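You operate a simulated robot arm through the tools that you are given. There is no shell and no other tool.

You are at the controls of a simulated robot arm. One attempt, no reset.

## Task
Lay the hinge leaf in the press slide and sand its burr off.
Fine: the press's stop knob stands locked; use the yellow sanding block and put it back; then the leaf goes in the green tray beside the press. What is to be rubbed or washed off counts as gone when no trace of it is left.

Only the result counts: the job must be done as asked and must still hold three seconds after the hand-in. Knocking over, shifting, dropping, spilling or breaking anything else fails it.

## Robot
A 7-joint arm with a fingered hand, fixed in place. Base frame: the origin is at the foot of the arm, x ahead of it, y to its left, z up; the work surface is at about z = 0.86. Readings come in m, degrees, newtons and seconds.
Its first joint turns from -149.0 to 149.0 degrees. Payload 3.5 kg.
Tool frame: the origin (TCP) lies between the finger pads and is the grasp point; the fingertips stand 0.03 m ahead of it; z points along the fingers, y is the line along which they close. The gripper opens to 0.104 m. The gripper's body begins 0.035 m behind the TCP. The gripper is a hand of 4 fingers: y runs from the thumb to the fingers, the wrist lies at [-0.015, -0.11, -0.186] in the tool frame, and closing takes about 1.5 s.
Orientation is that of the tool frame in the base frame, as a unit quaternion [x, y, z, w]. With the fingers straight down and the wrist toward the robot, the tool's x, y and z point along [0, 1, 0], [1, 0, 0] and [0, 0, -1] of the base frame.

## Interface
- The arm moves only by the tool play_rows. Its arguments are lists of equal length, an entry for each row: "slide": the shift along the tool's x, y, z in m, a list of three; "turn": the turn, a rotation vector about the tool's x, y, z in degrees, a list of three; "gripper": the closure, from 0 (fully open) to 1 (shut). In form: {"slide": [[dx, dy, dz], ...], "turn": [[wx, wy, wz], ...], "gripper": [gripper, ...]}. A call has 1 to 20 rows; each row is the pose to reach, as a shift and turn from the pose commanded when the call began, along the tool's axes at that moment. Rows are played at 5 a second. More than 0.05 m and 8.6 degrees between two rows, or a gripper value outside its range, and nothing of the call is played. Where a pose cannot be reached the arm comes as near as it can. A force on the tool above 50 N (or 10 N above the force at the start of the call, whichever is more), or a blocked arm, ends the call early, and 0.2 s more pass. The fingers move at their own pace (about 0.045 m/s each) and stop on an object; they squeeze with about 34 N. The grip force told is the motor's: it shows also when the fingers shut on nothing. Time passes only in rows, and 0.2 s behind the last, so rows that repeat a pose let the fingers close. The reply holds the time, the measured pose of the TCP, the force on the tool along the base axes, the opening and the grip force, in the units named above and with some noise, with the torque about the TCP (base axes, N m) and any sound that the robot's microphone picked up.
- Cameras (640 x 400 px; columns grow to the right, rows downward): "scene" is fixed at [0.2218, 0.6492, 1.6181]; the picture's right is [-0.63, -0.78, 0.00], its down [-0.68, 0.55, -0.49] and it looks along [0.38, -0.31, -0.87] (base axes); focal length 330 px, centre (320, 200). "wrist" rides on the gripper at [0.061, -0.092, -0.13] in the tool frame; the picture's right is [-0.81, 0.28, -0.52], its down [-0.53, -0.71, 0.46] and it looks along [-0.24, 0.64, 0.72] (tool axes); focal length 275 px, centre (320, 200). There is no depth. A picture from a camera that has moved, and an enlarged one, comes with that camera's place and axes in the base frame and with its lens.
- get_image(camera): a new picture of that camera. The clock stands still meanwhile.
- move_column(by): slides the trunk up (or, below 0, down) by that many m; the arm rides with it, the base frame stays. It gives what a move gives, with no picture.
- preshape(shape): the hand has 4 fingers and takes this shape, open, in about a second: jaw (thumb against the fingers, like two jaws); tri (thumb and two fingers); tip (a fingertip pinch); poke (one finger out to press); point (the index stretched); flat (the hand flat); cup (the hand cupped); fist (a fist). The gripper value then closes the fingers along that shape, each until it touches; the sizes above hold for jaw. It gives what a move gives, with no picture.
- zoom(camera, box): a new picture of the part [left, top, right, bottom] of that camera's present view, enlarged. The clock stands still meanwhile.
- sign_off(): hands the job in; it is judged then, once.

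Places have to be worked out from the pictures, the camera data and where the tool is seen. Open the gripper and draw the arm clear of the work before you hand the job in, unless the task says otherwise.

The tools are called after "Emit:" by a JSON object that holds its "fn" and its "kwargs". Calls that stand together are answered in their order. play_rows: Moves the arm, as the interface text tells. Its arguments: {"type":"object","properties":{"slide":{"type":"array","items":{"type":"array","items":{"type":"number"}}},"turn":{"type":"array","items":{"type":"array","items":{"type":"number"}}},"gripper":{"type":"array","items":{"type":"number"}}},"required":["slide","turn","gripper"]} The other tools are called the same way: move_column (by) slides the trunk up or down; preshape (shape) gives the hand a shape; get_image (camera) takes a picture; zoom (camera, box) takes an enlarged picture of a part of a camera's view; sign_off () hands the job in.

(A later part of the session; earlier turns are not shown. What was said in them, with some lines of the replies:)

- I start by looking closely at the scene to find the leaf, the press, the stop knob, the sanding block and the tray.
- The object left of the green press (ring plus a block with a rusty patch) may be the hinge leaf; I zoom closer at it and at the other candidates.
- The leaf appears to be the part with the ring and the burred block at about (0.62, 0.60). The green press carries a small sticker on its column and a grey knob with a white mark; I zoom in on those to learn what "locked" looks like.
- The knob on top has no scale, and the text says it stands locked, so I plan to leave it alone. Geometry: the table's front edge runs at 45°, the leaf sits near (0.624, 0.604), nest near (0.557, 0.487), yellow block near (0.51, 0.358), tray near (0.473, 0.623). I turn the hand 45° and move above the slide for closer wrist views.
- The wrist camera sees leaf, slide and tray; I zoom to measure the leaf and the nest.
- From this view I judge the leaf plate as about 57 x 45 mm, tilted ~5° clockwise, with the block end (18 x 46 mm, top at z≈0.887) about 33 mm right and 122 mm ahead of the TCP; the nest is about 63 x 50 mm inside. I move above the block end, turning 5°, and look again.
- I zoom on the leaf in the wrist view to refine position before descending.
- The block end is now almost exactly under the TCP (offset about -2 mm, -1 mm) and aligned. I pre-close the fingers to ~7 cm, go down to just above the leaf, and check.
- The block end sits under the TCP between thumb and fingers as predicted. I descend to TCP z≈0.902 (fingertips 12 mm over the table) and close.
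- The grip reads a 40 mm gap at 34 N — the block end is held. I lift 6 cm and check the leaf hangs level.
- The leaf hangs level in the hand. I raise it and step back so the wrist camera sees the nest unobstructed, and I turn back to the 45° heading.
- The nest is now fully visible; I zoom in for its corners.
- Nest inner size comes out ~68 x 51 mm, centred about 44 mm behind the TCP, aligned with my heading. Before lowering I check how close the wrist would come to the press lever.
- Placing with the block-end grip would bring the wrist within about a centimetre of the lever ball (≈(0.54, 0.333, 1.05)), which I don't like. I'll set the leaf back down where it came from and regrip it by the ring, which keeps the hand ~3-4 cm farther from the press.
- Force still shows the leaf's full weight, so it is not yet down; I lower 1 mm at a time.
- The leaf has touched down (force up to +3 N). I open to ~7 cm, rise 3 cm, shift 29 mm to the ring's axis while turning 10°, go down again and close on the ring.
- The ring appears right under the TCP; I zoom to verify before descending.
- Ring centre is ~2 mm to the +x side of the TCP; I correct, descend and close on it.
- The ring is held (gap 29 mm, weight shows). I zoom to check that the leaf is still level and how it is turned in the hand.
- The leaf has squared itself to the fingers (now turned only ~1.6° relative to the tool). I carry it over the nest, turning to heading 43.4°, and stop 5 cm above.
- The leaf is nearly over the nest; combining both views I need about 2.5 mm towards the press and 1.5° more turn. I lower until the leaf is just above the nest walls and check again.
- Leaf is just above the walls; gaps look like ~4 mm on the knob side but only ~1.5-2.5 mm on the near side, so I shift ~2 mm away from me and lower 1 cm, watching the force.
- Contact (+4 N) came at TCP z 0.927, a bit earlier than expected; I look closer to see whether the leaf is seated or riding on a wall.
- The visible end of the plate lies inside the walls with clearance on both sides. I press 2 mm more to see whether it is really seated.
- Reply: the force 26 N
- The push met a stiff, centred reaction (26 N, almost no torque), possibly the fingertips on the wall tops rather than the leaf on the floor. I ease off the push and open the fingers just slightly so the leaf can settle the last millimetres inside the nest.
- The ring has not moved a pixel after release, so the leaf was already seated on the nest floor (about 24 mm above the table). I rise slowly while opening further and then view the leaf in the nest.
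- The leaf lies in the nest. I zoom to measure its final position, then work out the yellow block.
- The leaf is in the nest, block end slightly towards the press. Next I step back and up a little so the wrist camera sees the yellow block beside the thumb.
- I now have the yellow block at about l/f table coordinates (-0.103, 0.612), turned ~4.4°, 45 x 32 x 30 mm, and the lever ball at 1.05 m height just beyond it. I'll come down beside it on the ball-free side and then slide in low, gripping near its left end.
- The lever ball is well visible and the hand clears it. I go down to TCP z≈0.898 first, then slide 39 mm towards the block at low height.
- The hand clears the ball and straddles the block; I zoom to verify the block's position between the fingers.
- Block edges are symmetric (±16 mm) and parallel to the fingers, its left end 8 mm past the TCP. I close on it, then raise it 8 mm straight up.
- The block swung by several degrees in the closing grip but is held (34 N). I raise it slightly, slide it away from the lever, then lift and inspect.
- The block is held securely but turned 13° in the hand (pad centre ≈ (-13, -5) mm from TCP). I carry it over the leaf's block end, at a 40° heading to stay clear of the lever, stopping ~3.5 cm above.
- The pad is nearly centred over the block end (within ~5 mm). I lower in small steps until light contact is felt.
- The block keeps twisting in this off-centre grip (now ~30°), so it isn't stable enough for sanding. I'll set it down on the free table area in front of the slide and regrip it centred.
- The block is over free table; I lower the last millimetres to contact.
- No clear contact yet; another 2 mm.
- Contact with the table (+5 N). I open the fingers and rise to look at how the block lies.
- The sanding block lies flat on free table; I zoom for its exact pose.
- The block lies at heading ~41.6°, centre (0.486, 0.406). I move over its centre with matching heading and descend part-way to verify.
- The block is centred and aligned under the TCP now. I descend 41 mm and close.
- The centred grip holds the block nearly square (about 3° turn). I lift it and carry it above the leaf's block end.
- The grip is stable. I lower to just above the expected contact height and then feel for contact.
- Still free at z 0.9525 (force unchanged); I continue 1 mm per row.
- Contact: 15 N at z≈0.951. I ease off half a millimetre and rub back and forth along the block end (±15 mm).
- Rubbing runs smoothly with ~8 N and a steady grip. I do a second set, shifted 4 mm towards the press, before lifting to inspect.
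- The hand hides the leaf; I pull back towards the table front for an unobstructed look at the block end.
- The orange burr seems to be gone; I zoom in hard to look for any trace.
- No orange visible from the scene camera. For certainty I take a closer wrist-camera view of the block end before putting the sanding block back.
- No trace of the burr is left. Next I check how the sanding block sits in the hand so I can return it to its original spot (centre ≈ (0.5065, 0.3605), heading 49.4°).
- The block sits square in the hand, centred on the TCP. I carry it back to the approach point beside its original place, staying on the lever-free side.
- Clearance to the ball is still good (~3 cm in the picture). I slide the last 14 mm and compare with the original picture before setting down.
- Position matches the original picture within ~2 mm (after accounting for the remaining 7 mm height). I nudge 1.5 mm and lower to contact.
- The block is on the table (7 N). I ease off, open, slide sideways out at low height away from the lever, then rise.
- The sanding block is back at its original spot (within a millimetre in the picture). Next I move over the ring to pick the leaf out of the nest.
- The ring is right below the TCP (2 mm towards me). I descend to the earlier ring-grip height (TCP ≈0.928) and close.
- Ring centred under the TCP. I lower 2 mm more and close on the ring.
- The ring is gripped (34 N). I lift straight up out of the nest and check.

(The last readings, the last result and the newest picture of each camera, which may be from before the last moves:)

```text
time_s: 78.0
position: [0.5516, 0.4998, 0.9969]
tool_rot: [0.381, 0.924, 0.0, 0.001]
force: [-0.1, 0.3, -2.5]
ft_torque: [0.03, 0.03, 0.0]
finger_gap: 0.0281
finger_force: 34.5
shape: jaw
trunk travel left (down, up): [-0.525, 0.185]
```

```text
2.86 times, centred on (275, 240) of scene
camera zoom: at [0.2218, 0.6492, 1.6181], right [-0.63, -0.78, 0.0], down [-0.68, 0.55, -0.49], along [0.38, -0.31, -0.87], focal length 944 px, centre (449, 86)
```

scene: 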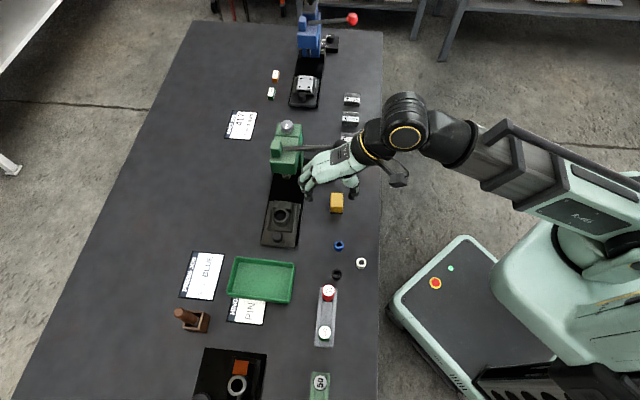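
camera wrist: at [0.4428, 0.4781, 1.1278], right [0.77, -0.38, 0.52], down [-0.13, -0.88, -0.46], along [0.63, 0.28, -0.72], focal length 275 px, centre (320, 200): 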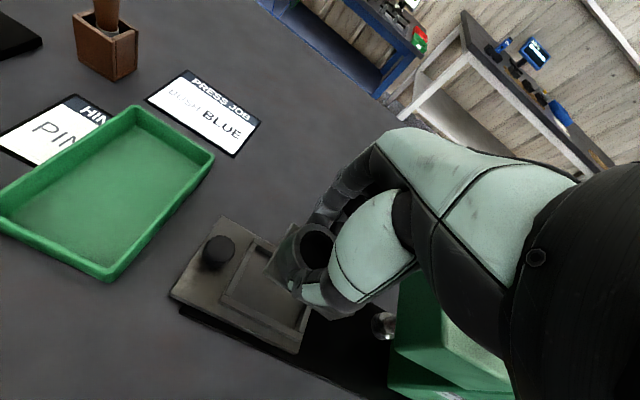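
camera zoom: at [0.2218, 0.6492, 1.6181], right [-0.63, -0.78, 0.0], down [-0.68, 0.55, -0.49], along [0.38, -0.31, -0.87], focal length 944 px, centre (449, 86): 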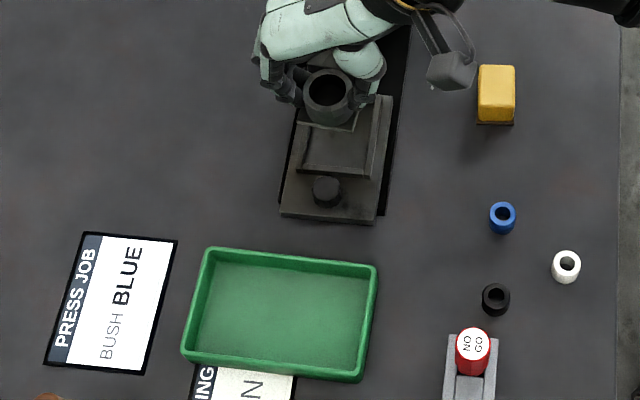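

The leaf is out, the slide stayed put. I carry it over towards the tray (centre ≈ l 0.108, f 0.767) and stop high to measure the tray.

Emit:
{"fn": "play_rows", "kwargs": {"slide": [[0, 0, -0.025], [0.02, 0.005, -0.035], [0.045, 0.012, -0.035], [0.07, 0.02, -0.035], [0.09, 0.027, -0.035], [0.09, 0.027, -0.035]], "turn": [[0, 0, 0], [0, 0, 0], [0, 0, 0], [0, 0, 0], [0, 0, 0], [0, 0, 0]], "gripper": [1, 1, 1, 1, 1, 1]}}

Emit:
{"fn": "get_image", "kwargs": {"camera": "wrist"}}

Emit:
{"fn": "zoom", "kwargs": {"camera": "scene", "box": [215, 220, 315, 320]}}

```text
time_s: 79.4
position: [0.5052, 0.5809, 1.0312]
tool_rot: [0.382, 0.924, 0.0, 0.0]
force: [-0.7, 0.3, -2.6]
ft_torque: [0.02, 0.01, -0.04]
finger_gap: 0.028
finger_force: 33.9
shape: jaw
trunk travel left (down, up): [-0.525, 0.185]
```

```text
taken
camera wrist: at [0.3975, 0.5602, 1.1614], right [0.77, -0.38, 0.52], down [-0.13, -0.88, -0.46], along [0.63, 0.28, -0.72], focal length 275 px, centre (320, 200)
```

wrist: 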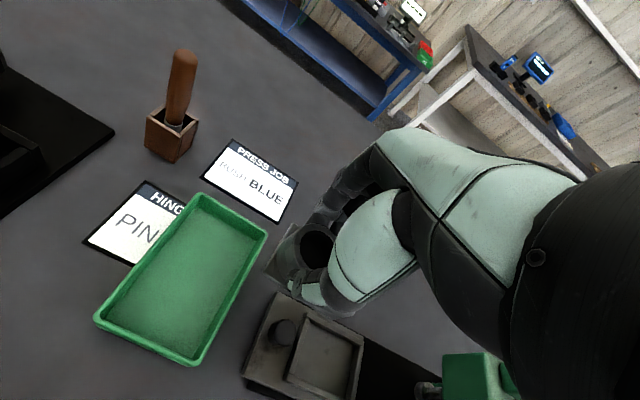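

```text
4.00 times, centred on (265, 270) of scene
camera zoom: at [0.2218, 0.6492, 1.6181], right [-0.63, -0.78, 0.0], down [-0.68, 0.55, -0.49], along [0.38, -0.31, -0.87], focal length 1321 px, centre (540, -80)
```

zoom: 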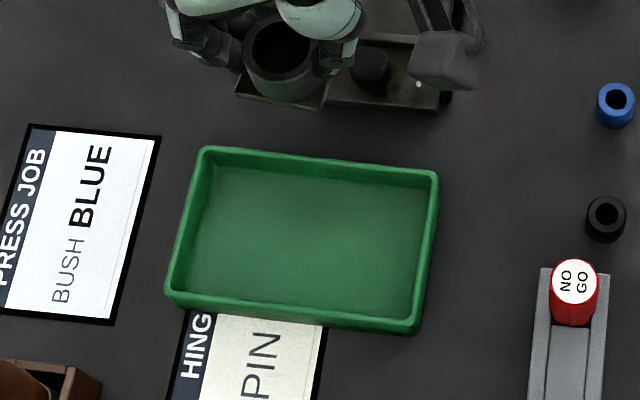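

The tray measures ~81 x 136 mm outside, aligned with my heading, centre ≈57 mm to the +x side of the TCP. I zoom on the held leaf and the tray for exact offsets.

Emit:
{"fn": "zoom", "kwargs": {"camera": "wrist", "box": [240, 190, 380, 330]}}

Emit:
{"fn": "zoom", "kwargs": {"camera": "wrist", "box": [80, 180, 290, 380]}}

```text
2.86 times, centred on (310, 260) of wrist
camera zoom: at [0.3975, 0.5602, 1.1614], right [0.77, -0.38, 0.52], down [-0.13, -0.88, -0.46], along [0.63, 0.28, -0.72], focal length 786 px, centre (349, 29)
```

zoom: 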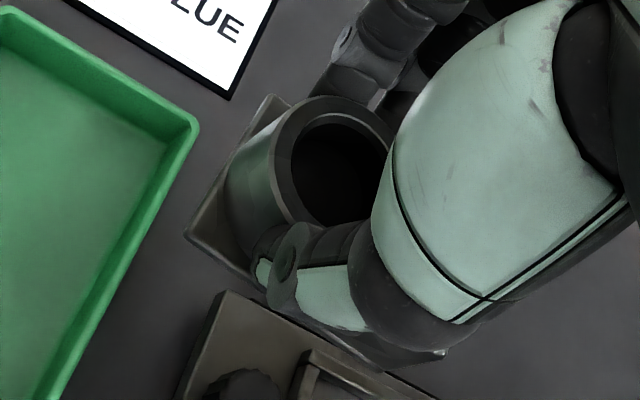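

```text
2.00 times, centred on (185, 280) of wrist
camera zoom: at [0.3975, 0.5602, 1.1614], right [0.77, -0.38, 0.52], down [-0.13, -0.88, -0.46], along [0.63, 0.28, -0.72], focal length 551 px, centre (590, 40)
```

zoom: 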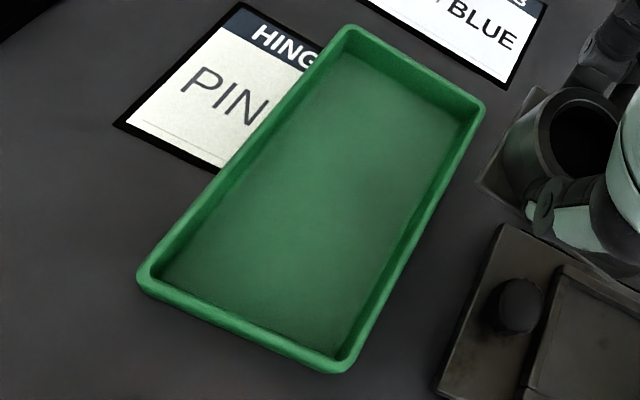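

Leaf centre is at (-8, -3) mm from TCP, turned 6°; the tray floor is ~76 x 125 mm, centred at (58, -3.5) mm. I move over it, square the leaf up and go down to just above the rim.

Emit:
{"fn": "play_rows", "kwargs": {"slide": [[0.022, -0.001, 0.0], [0.045, -0.002, 0.0], [0.067, -0.002, 0.0], [0.067, -0.002, 0.03], [0.067, -0.002, 0.06], [0.067, -0.002, 0.085], [0.067, -0.002, 0.085]], "turn": [[0, 0, -2], [0, 0, -4], [0, 0, -5.9], [0, 0, -5.9], [0, 0, -5.9], [0, 0, -5.9], [0, 0, -5.9]], "gripper": [1, 1, 1, 1, 1, 1, 1]}}

Emit:
{"fn": "zoom", "kwargs": {"camera": "scene", "box": [215, 220, 315, 320]}}

Emit:
{"fn": "get_image", "kwargs": {"camera": "wrist"}}

```text
time_s: 81.0
position: [0.457, 0.6263, 0.9476]
tool_rot: [0.334, 0.943, 0.0, 0.0]
force: [-0.4, -0.4, -2.9]
ft_torque: [0.0, 0.05, -0.03]
finger_gap: 0.0284
finger_force: 33.3
shape: jaw
trunk travel left (down, up): [-0.525, 0.185]
```

```text
4.00 times, centred on (265, 270) of scene
camera zoom: at [0.2218, 0.6492, 1.6181], right [-0.63, -0.78, 0.0], down [-0.68, 0.55, -0.49], along [0.38, -0.31, -0.87], focal length 1321 px, centre (540, -80)
```

zoom: 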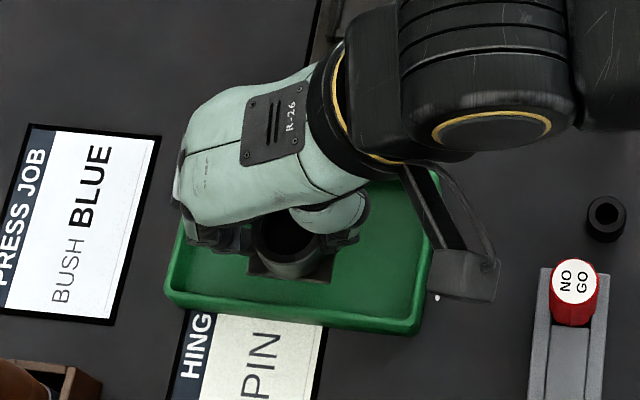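

```text
taken
camera wrist: at [0.3511, 0.5946, 1.0781], right [0.8, -0.3, 0.52], down [-0.03, -0.89, -0.46], along [0.59, 0.35, -0.72], focal length 275 px, centre (320, 200)
```

wrist: 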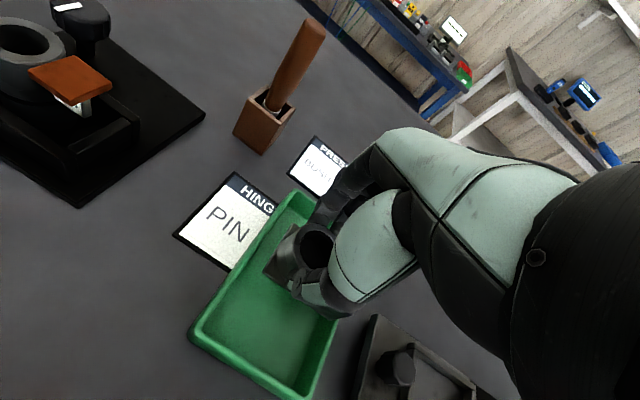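

Leaf sits inside the tray outline with ~7 mm to spare on the +l side. I lower until it touches the tray floor.

Emit:
{"fn": "play_rows", "kwargs": {"slide": [[0, 0, 0.012], [0, 0, 0.024], [0, 0, 0.034], [0, 0, 0.037], [0, 0, 0.038], [0, 0, 0.038]], "turn": [[0, 0, 0], [0, 0, 0], [0, 0, 0], [0, 0, 0], [0, 0, 0], [0, 0, 0]], "gripper": [1, 1, 1, 1, 1, 1]}}

Emit:
{"fn": "zoom", "kwargs": {"camera": "scene", "box": [215, 220, 315, 320]}}

Emit:
{"fn": "zoom", "kwargs": {"camera": "wrist", "box": [190, 180, 380, 350]}}

```text
time_s: 82.4
position: [0.458, 0.6283, 0.9085]
tool_rot: [0.334, 0.943, 0.0, 0.001]
force: [0.5, 0.7, -1.5]
ft_torque: [0.04, 0.02, 0.0]
finger_gap: 0.0284
finger_force: 34.1
shape: jaw
trunk travel left (down, up): [-0.525, 0.185]
```

```text
4.00 times, centred on (265, 270) of scene
camera zoom: at [0.2218, 0.6492, 1.6181], right [-0.63, -0.78, 0.0], down [-0.68, 0.55, -0.49], along [0.38, -0.31, -0.87], focal length 1321 px, centre (540, -80)
```

zoom: 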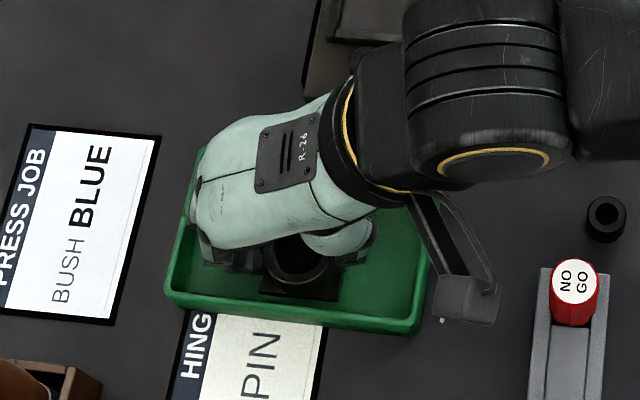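

```text
2.35 times, centred on (285, 265) of wrist
camera zoom: at [0.3514, 0.5953, 1.039], right [0.8, -0.3, 0.52], down [-0.03, -0.89, -0.46], along [0.59, 0.35, -0.72], focal length 648 px, centre (402, 47)
```

zoom: 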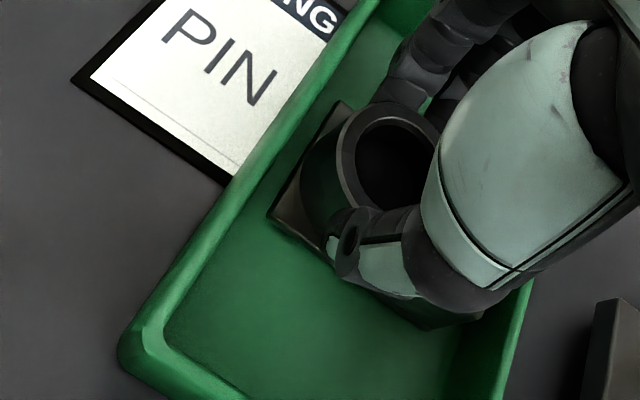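

Nearly down; I lower in 1 mm steps to feel the floor.

Emit:
{"fn": "play_rows", "kwargs": {"slide": [[0, 0, 0.001], [0, 0, 0.002], [0, 0, 0.002]], "turn": [[0, 0, 0], [0, 0, 0], [0, 0, 0]], "gripper": [1, 1, 1]}}

```text
time_s: 83.2
position: [0.4582, 0.6281, 0.9076]
tool_rot: [0.334, 0.943, 0.0, 0.0]
force: [0.1, 0.1, -1.5]
ft_torque: [0.03, 0.01, -0.01]
finger_gap: 0.0281
finger_force: 33.6
shape: jaw
trunk travel left (down, up): [-0.525, 0.185]
```

Still the leaf's weight on the hand; two more millimetres.

Emit:
{"fn": "play_rows", "kwargs": {"slide": [[0, 0, 0.001], [0, 0, 0.002], [0, 0, 0.002]], "turn": [[0, 0, 0], [0, 0, 0], [0, 0, 0]], "gripper": [1, 1, 1]}}

```text
time_s: 84.0
position: [0.4576, 0.6269, 0.9062]
tool_rot: [0.334, 0.943, 0.001, 0.001]
force: [1.8, 0.9, 6.8]
ft_torque: [-0.02, -0.07, 0.06]
finger_gap: 0.0285
finger_force: 33.9
shape: jaw
trunk travel left (down, up): [-0.525, 0.185]
```

The leaf rests on the tray floor (7 N). I ease off, open slightly, rise clear, then open further.

Emit:
{"fn": "play_rows", "kwargs": {"slide": [[0, 0, -0.001], [0, 0, -0.001], [0, 0, -0.001], [0, 0, -0.001], [0, 0, -0.001], [0, 0, -0.005], [0, 0, -0.012], [0, 0, -0.03], [0, 0, -0.06], [0, 0, -0.1], [0, 0, -0.13], [0, 0, -0.13]], "turn": [[0, 0, 0], [0, 0, 0], [0, 0, 0], [0, 0, 0], [0, 0, 0], [0, 0, 0], [0, 0, 0], [0, 0, 0], [0, 0, 0], [0, 0, 0], [0, 0, 0], [0, 0, 0]], "gripper": [0.68, 0.6, 0.55, 0.5, 0.5, 0.5, 0.5, 0.4, 0.3, 0.3, 0.3, 0.3]}}

Emit:
{"fn": "get_image", "kwargs": {"camera": "wrist"}}

Emit:
{"fn": "zoom", "kwargs": {"camera": "scene", "box": [215, 220, 315, 320]}}

```text
time_s: 86.6
position: [0.4586, 0.6278, 1.0359]
tool_rot: [0.334, 0.943, 0.0, 0.0]
force: [0.0, 0.4, -0.2]
ft_torque: [0.03, 0.0, 0.01]
finger_gap: 0.0724
finger_force: 0.2
shape: jaw
trunk travel left (down, up): [-0.525, 0.185]
```

```text
taken
camera wrist: at [0.3514, 0.5951, 1.1652], right [0.8, -0.3, 0.52], down [-0.03, -0.89, -0.46], along [0.59, 0.35, -0.72], focal length 275 px, centre (320, 200)
```

wrist: 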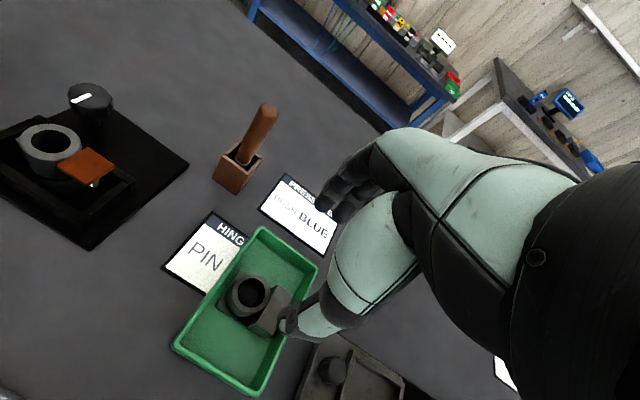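

```text
4.00 times, centred on (265, 270) of scene
camera zoom: at [0.2218, 0.6492, 1.6181], right [-0.63, -0.78, 0.0], down [-0.68, 0.55, -0.49], along [0.38, -0.31, -0.87], focal length 1321 px, centre (540, -80)
```

zoom: 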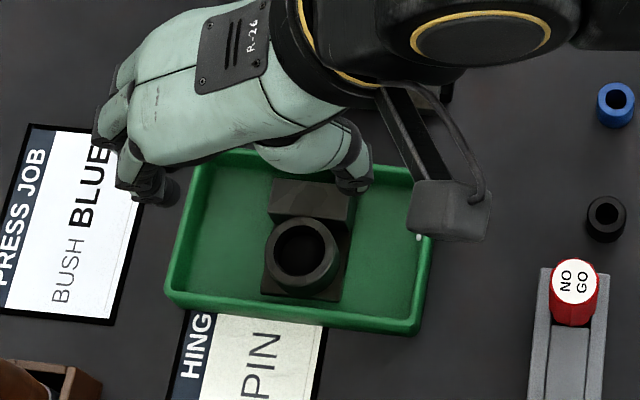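

The leaf lies flat in the green tray, tray unmoved. I open fully, raise the arm and draw it back, then inspect everything.

Emit:
{"fn": "play_rows", "kwargs": {"slide": [[0, 0, -0.04], [0, 0, -0.08], [0, -0.03, -0.11], [0, -0.07, -0.12], [0, -0.11, -0.12], [0, -0.15, -0.12], [0, -0.17, -0.12], [0, -0.17, -0.12]], "turn": [[0, 0, 0], [0, 0, 0], [0, 0, 0], [0, 0, 0], [0, 0, 0], [0, 0, 0], [0, 0, 0], [0, 0, 0]], "gripper": [0, 0, 0, 0, 0, 0, 0, 0]}}

Emit:
{"fn": "get_image", "kwargs": {"camera": "scene"}}

Emit:
{"fn": "zoom", "kwargs": {"camera": "scene", "box": [220, 240, 305, 310]}}

Emit:
{"fn": "zoom", "kwargs": {"camera": "scene", "box": [220, 100, 400, 260]}}

Emit:
{"fn": "get_image", "kwargs": {"camera": "wrist"}}

```text
time_s: 88.4
position: [0.3495, 0.493, 1.1539]
tool_rot: [0.334, 0.943, 0.0, 0.0]
force: [0.8, 0.4, -1.4]
ft_torque: [0.0, -0.01, -0.01]
finger_gap: 0.1035
finger_force: 0.0
shape: jaw
trunk travel left (down, up): [-0.525, 0.185]
```

```text
taken
```

scene: 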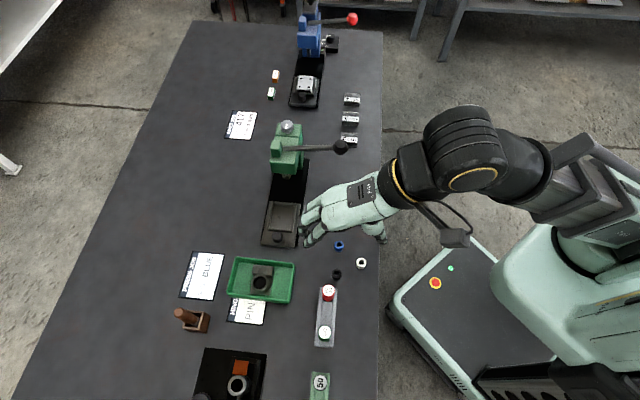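

```text
5.71 times, centred on (262, 275) of scene
camera zoom: at [0.2218, 0.6492, 1.6181], right [-0.63, -0.78, 0.0], down [-0.68, 0.55, -0.49], along [0.38, -0.31, -0.87], focal length 1887 px, centre (649, -229)
```

zoom: 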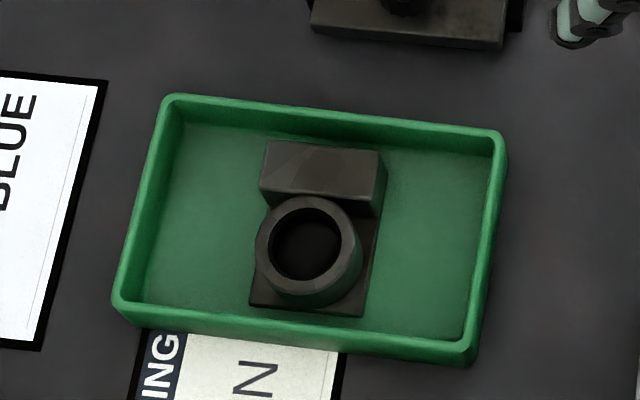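

```text
2.50 times, centred on (310, 180) of scene
camera zoom: at [0.2218, 0.6492, 1.6181], right [-0.63, -0.78, 0.0], down [-0.68, 0.55, -0.49], along [0.38, -0.31, -0.87], focal length 826 px, centre (345, 250)
```

zoom: 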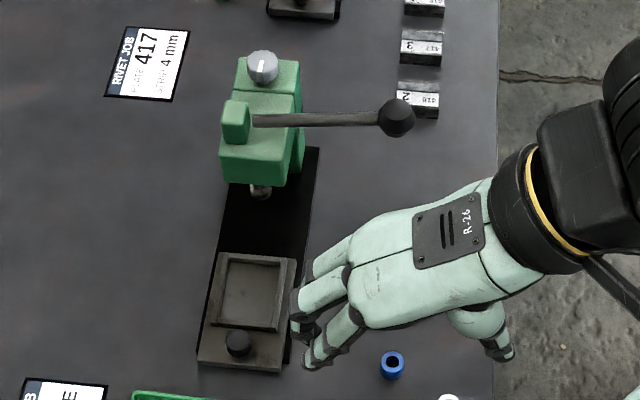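

```text
taken
camera wrist: at [0.2433, 0.4617, 1.285], right [0.8, -0.3, 0.52], down [-0.03, -0.89, -0.46], along [0.6, 0.35, -0.72], focal length 275 px, centre (320, 200)
```

wrist: 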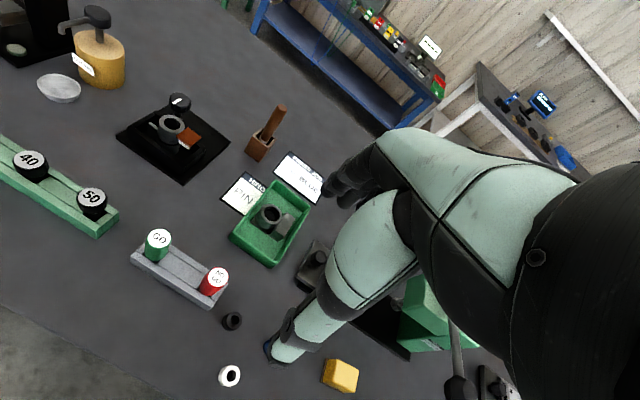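

Press, lever, knob, slide and the other parts look unchanged. A last close check of the leaf's top, the yellow block and the knob before handing in.

Emit:
{"fn": "zoom", "kwargs": {"camera": "scene", "box": [252, 258, 282, 296]}}

Emit:
{"fn": "zoom", "kwargs": {"camera": "scene", "box": [310, 175, 380, 260]}}

Emit:
{"fn": "zoom", "kwargs": {"camera": "scene", "box": [270, 115, 310, 150]}}

Emit:
{"fn": "zoom", "kwargs": {"camera": "wrist", "box": [225, 175, 315, 270]}}

```text
10.53 times, centred on (267, 277) of scene
camera zoom: at [0.2218, 0.6492, 1.6181], right [-0.63, -0.78, 0.0], down [-0.68, 0.55, -0.49], along [0.38, -0.31, -0.87], focal length 3477 px, centre (878, -610)
```

zoom: 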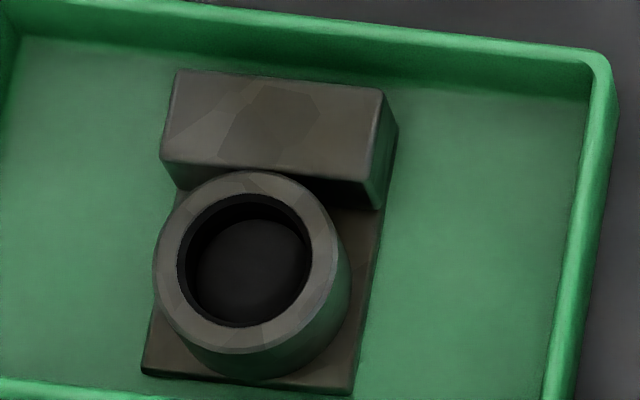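

```text
4.71 times, centred on (345, 218) of scene
camera zoom: at [0.2218, 0.6492, 1.6181], right [-0.63, -0.78, 0.0], down [-0.68, 0.55, -0.49], along [0.38, -0.31, -0.87], focal length 1554 px, centre (202, 118)
```

zoom: 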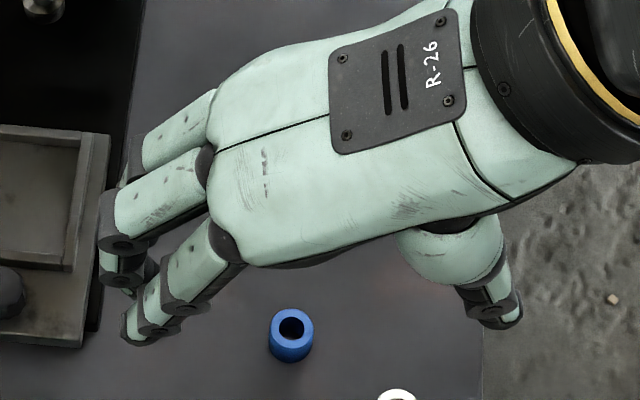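

```text
11.43 times, centred on (290, 132) of scene
camera zoom: at [0.2218, 0.6492, 1.6181], right [-0.63, -0.78, 0.0], down [-0.68, 0.55, -0.49], along [0.38, -0.31, -0.87], focal length 3775 px, centre (663, 971)
```

zoom: 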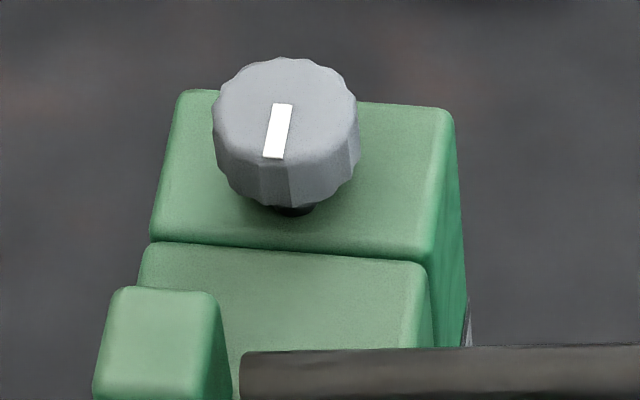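

```text
4.21 times, centred on (270, 222) of wrist
camera zoom: at [0.2433, 0.4617, 1.285], right [0.8, -0.3, 0.52], down [-0.03, -0.89, -0.46], along [0.6, 0.35, -0.72], focal length 1159 px, centre (530, 105)
```

zoom: 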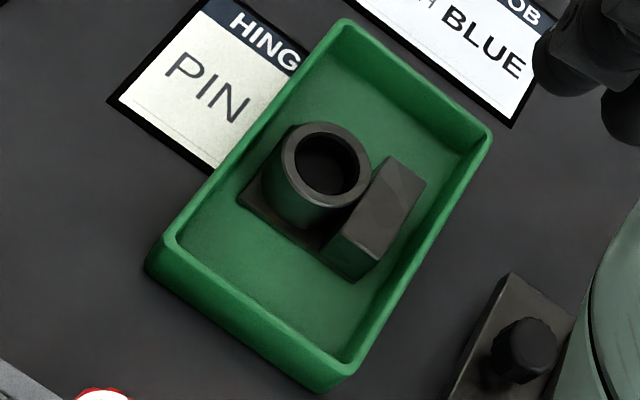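

The burr is gone with no trace left, and the leaf lies flat in the green tray. The sanding block is back in its place. The stop knob, lever and slide are as they were at the start. The gripper is open and the arm is clear, so I hand the job in.

Emit:
{"fn": "sign_off", "kwargs": {}}

```text
The job is handed in.
```

The job is handed in: I laid the hinge leaf in the press slide, sanded off its burr, and moved the leaf to the green tray beside the press. Close-up pictures from both cameras showed no trace of the burr on the leaf.

- **Sanding block:** the yellow block is back where it stood, within about a millimetre in the pictures. My first grip on it was off-centre and let it twist. I set it down once on free table and gripped it again before sanding.
- **Stop knob:** I read "stands locked" as its present state and did not touch it. It looks the same as at the start, but it has no markings, so I could not check that it really is locked.
- **Everything else:** the press, lever, slide, tray and loose parts look unmoved in the last pictures. The gripper is open and the arm is drawn back from the work.
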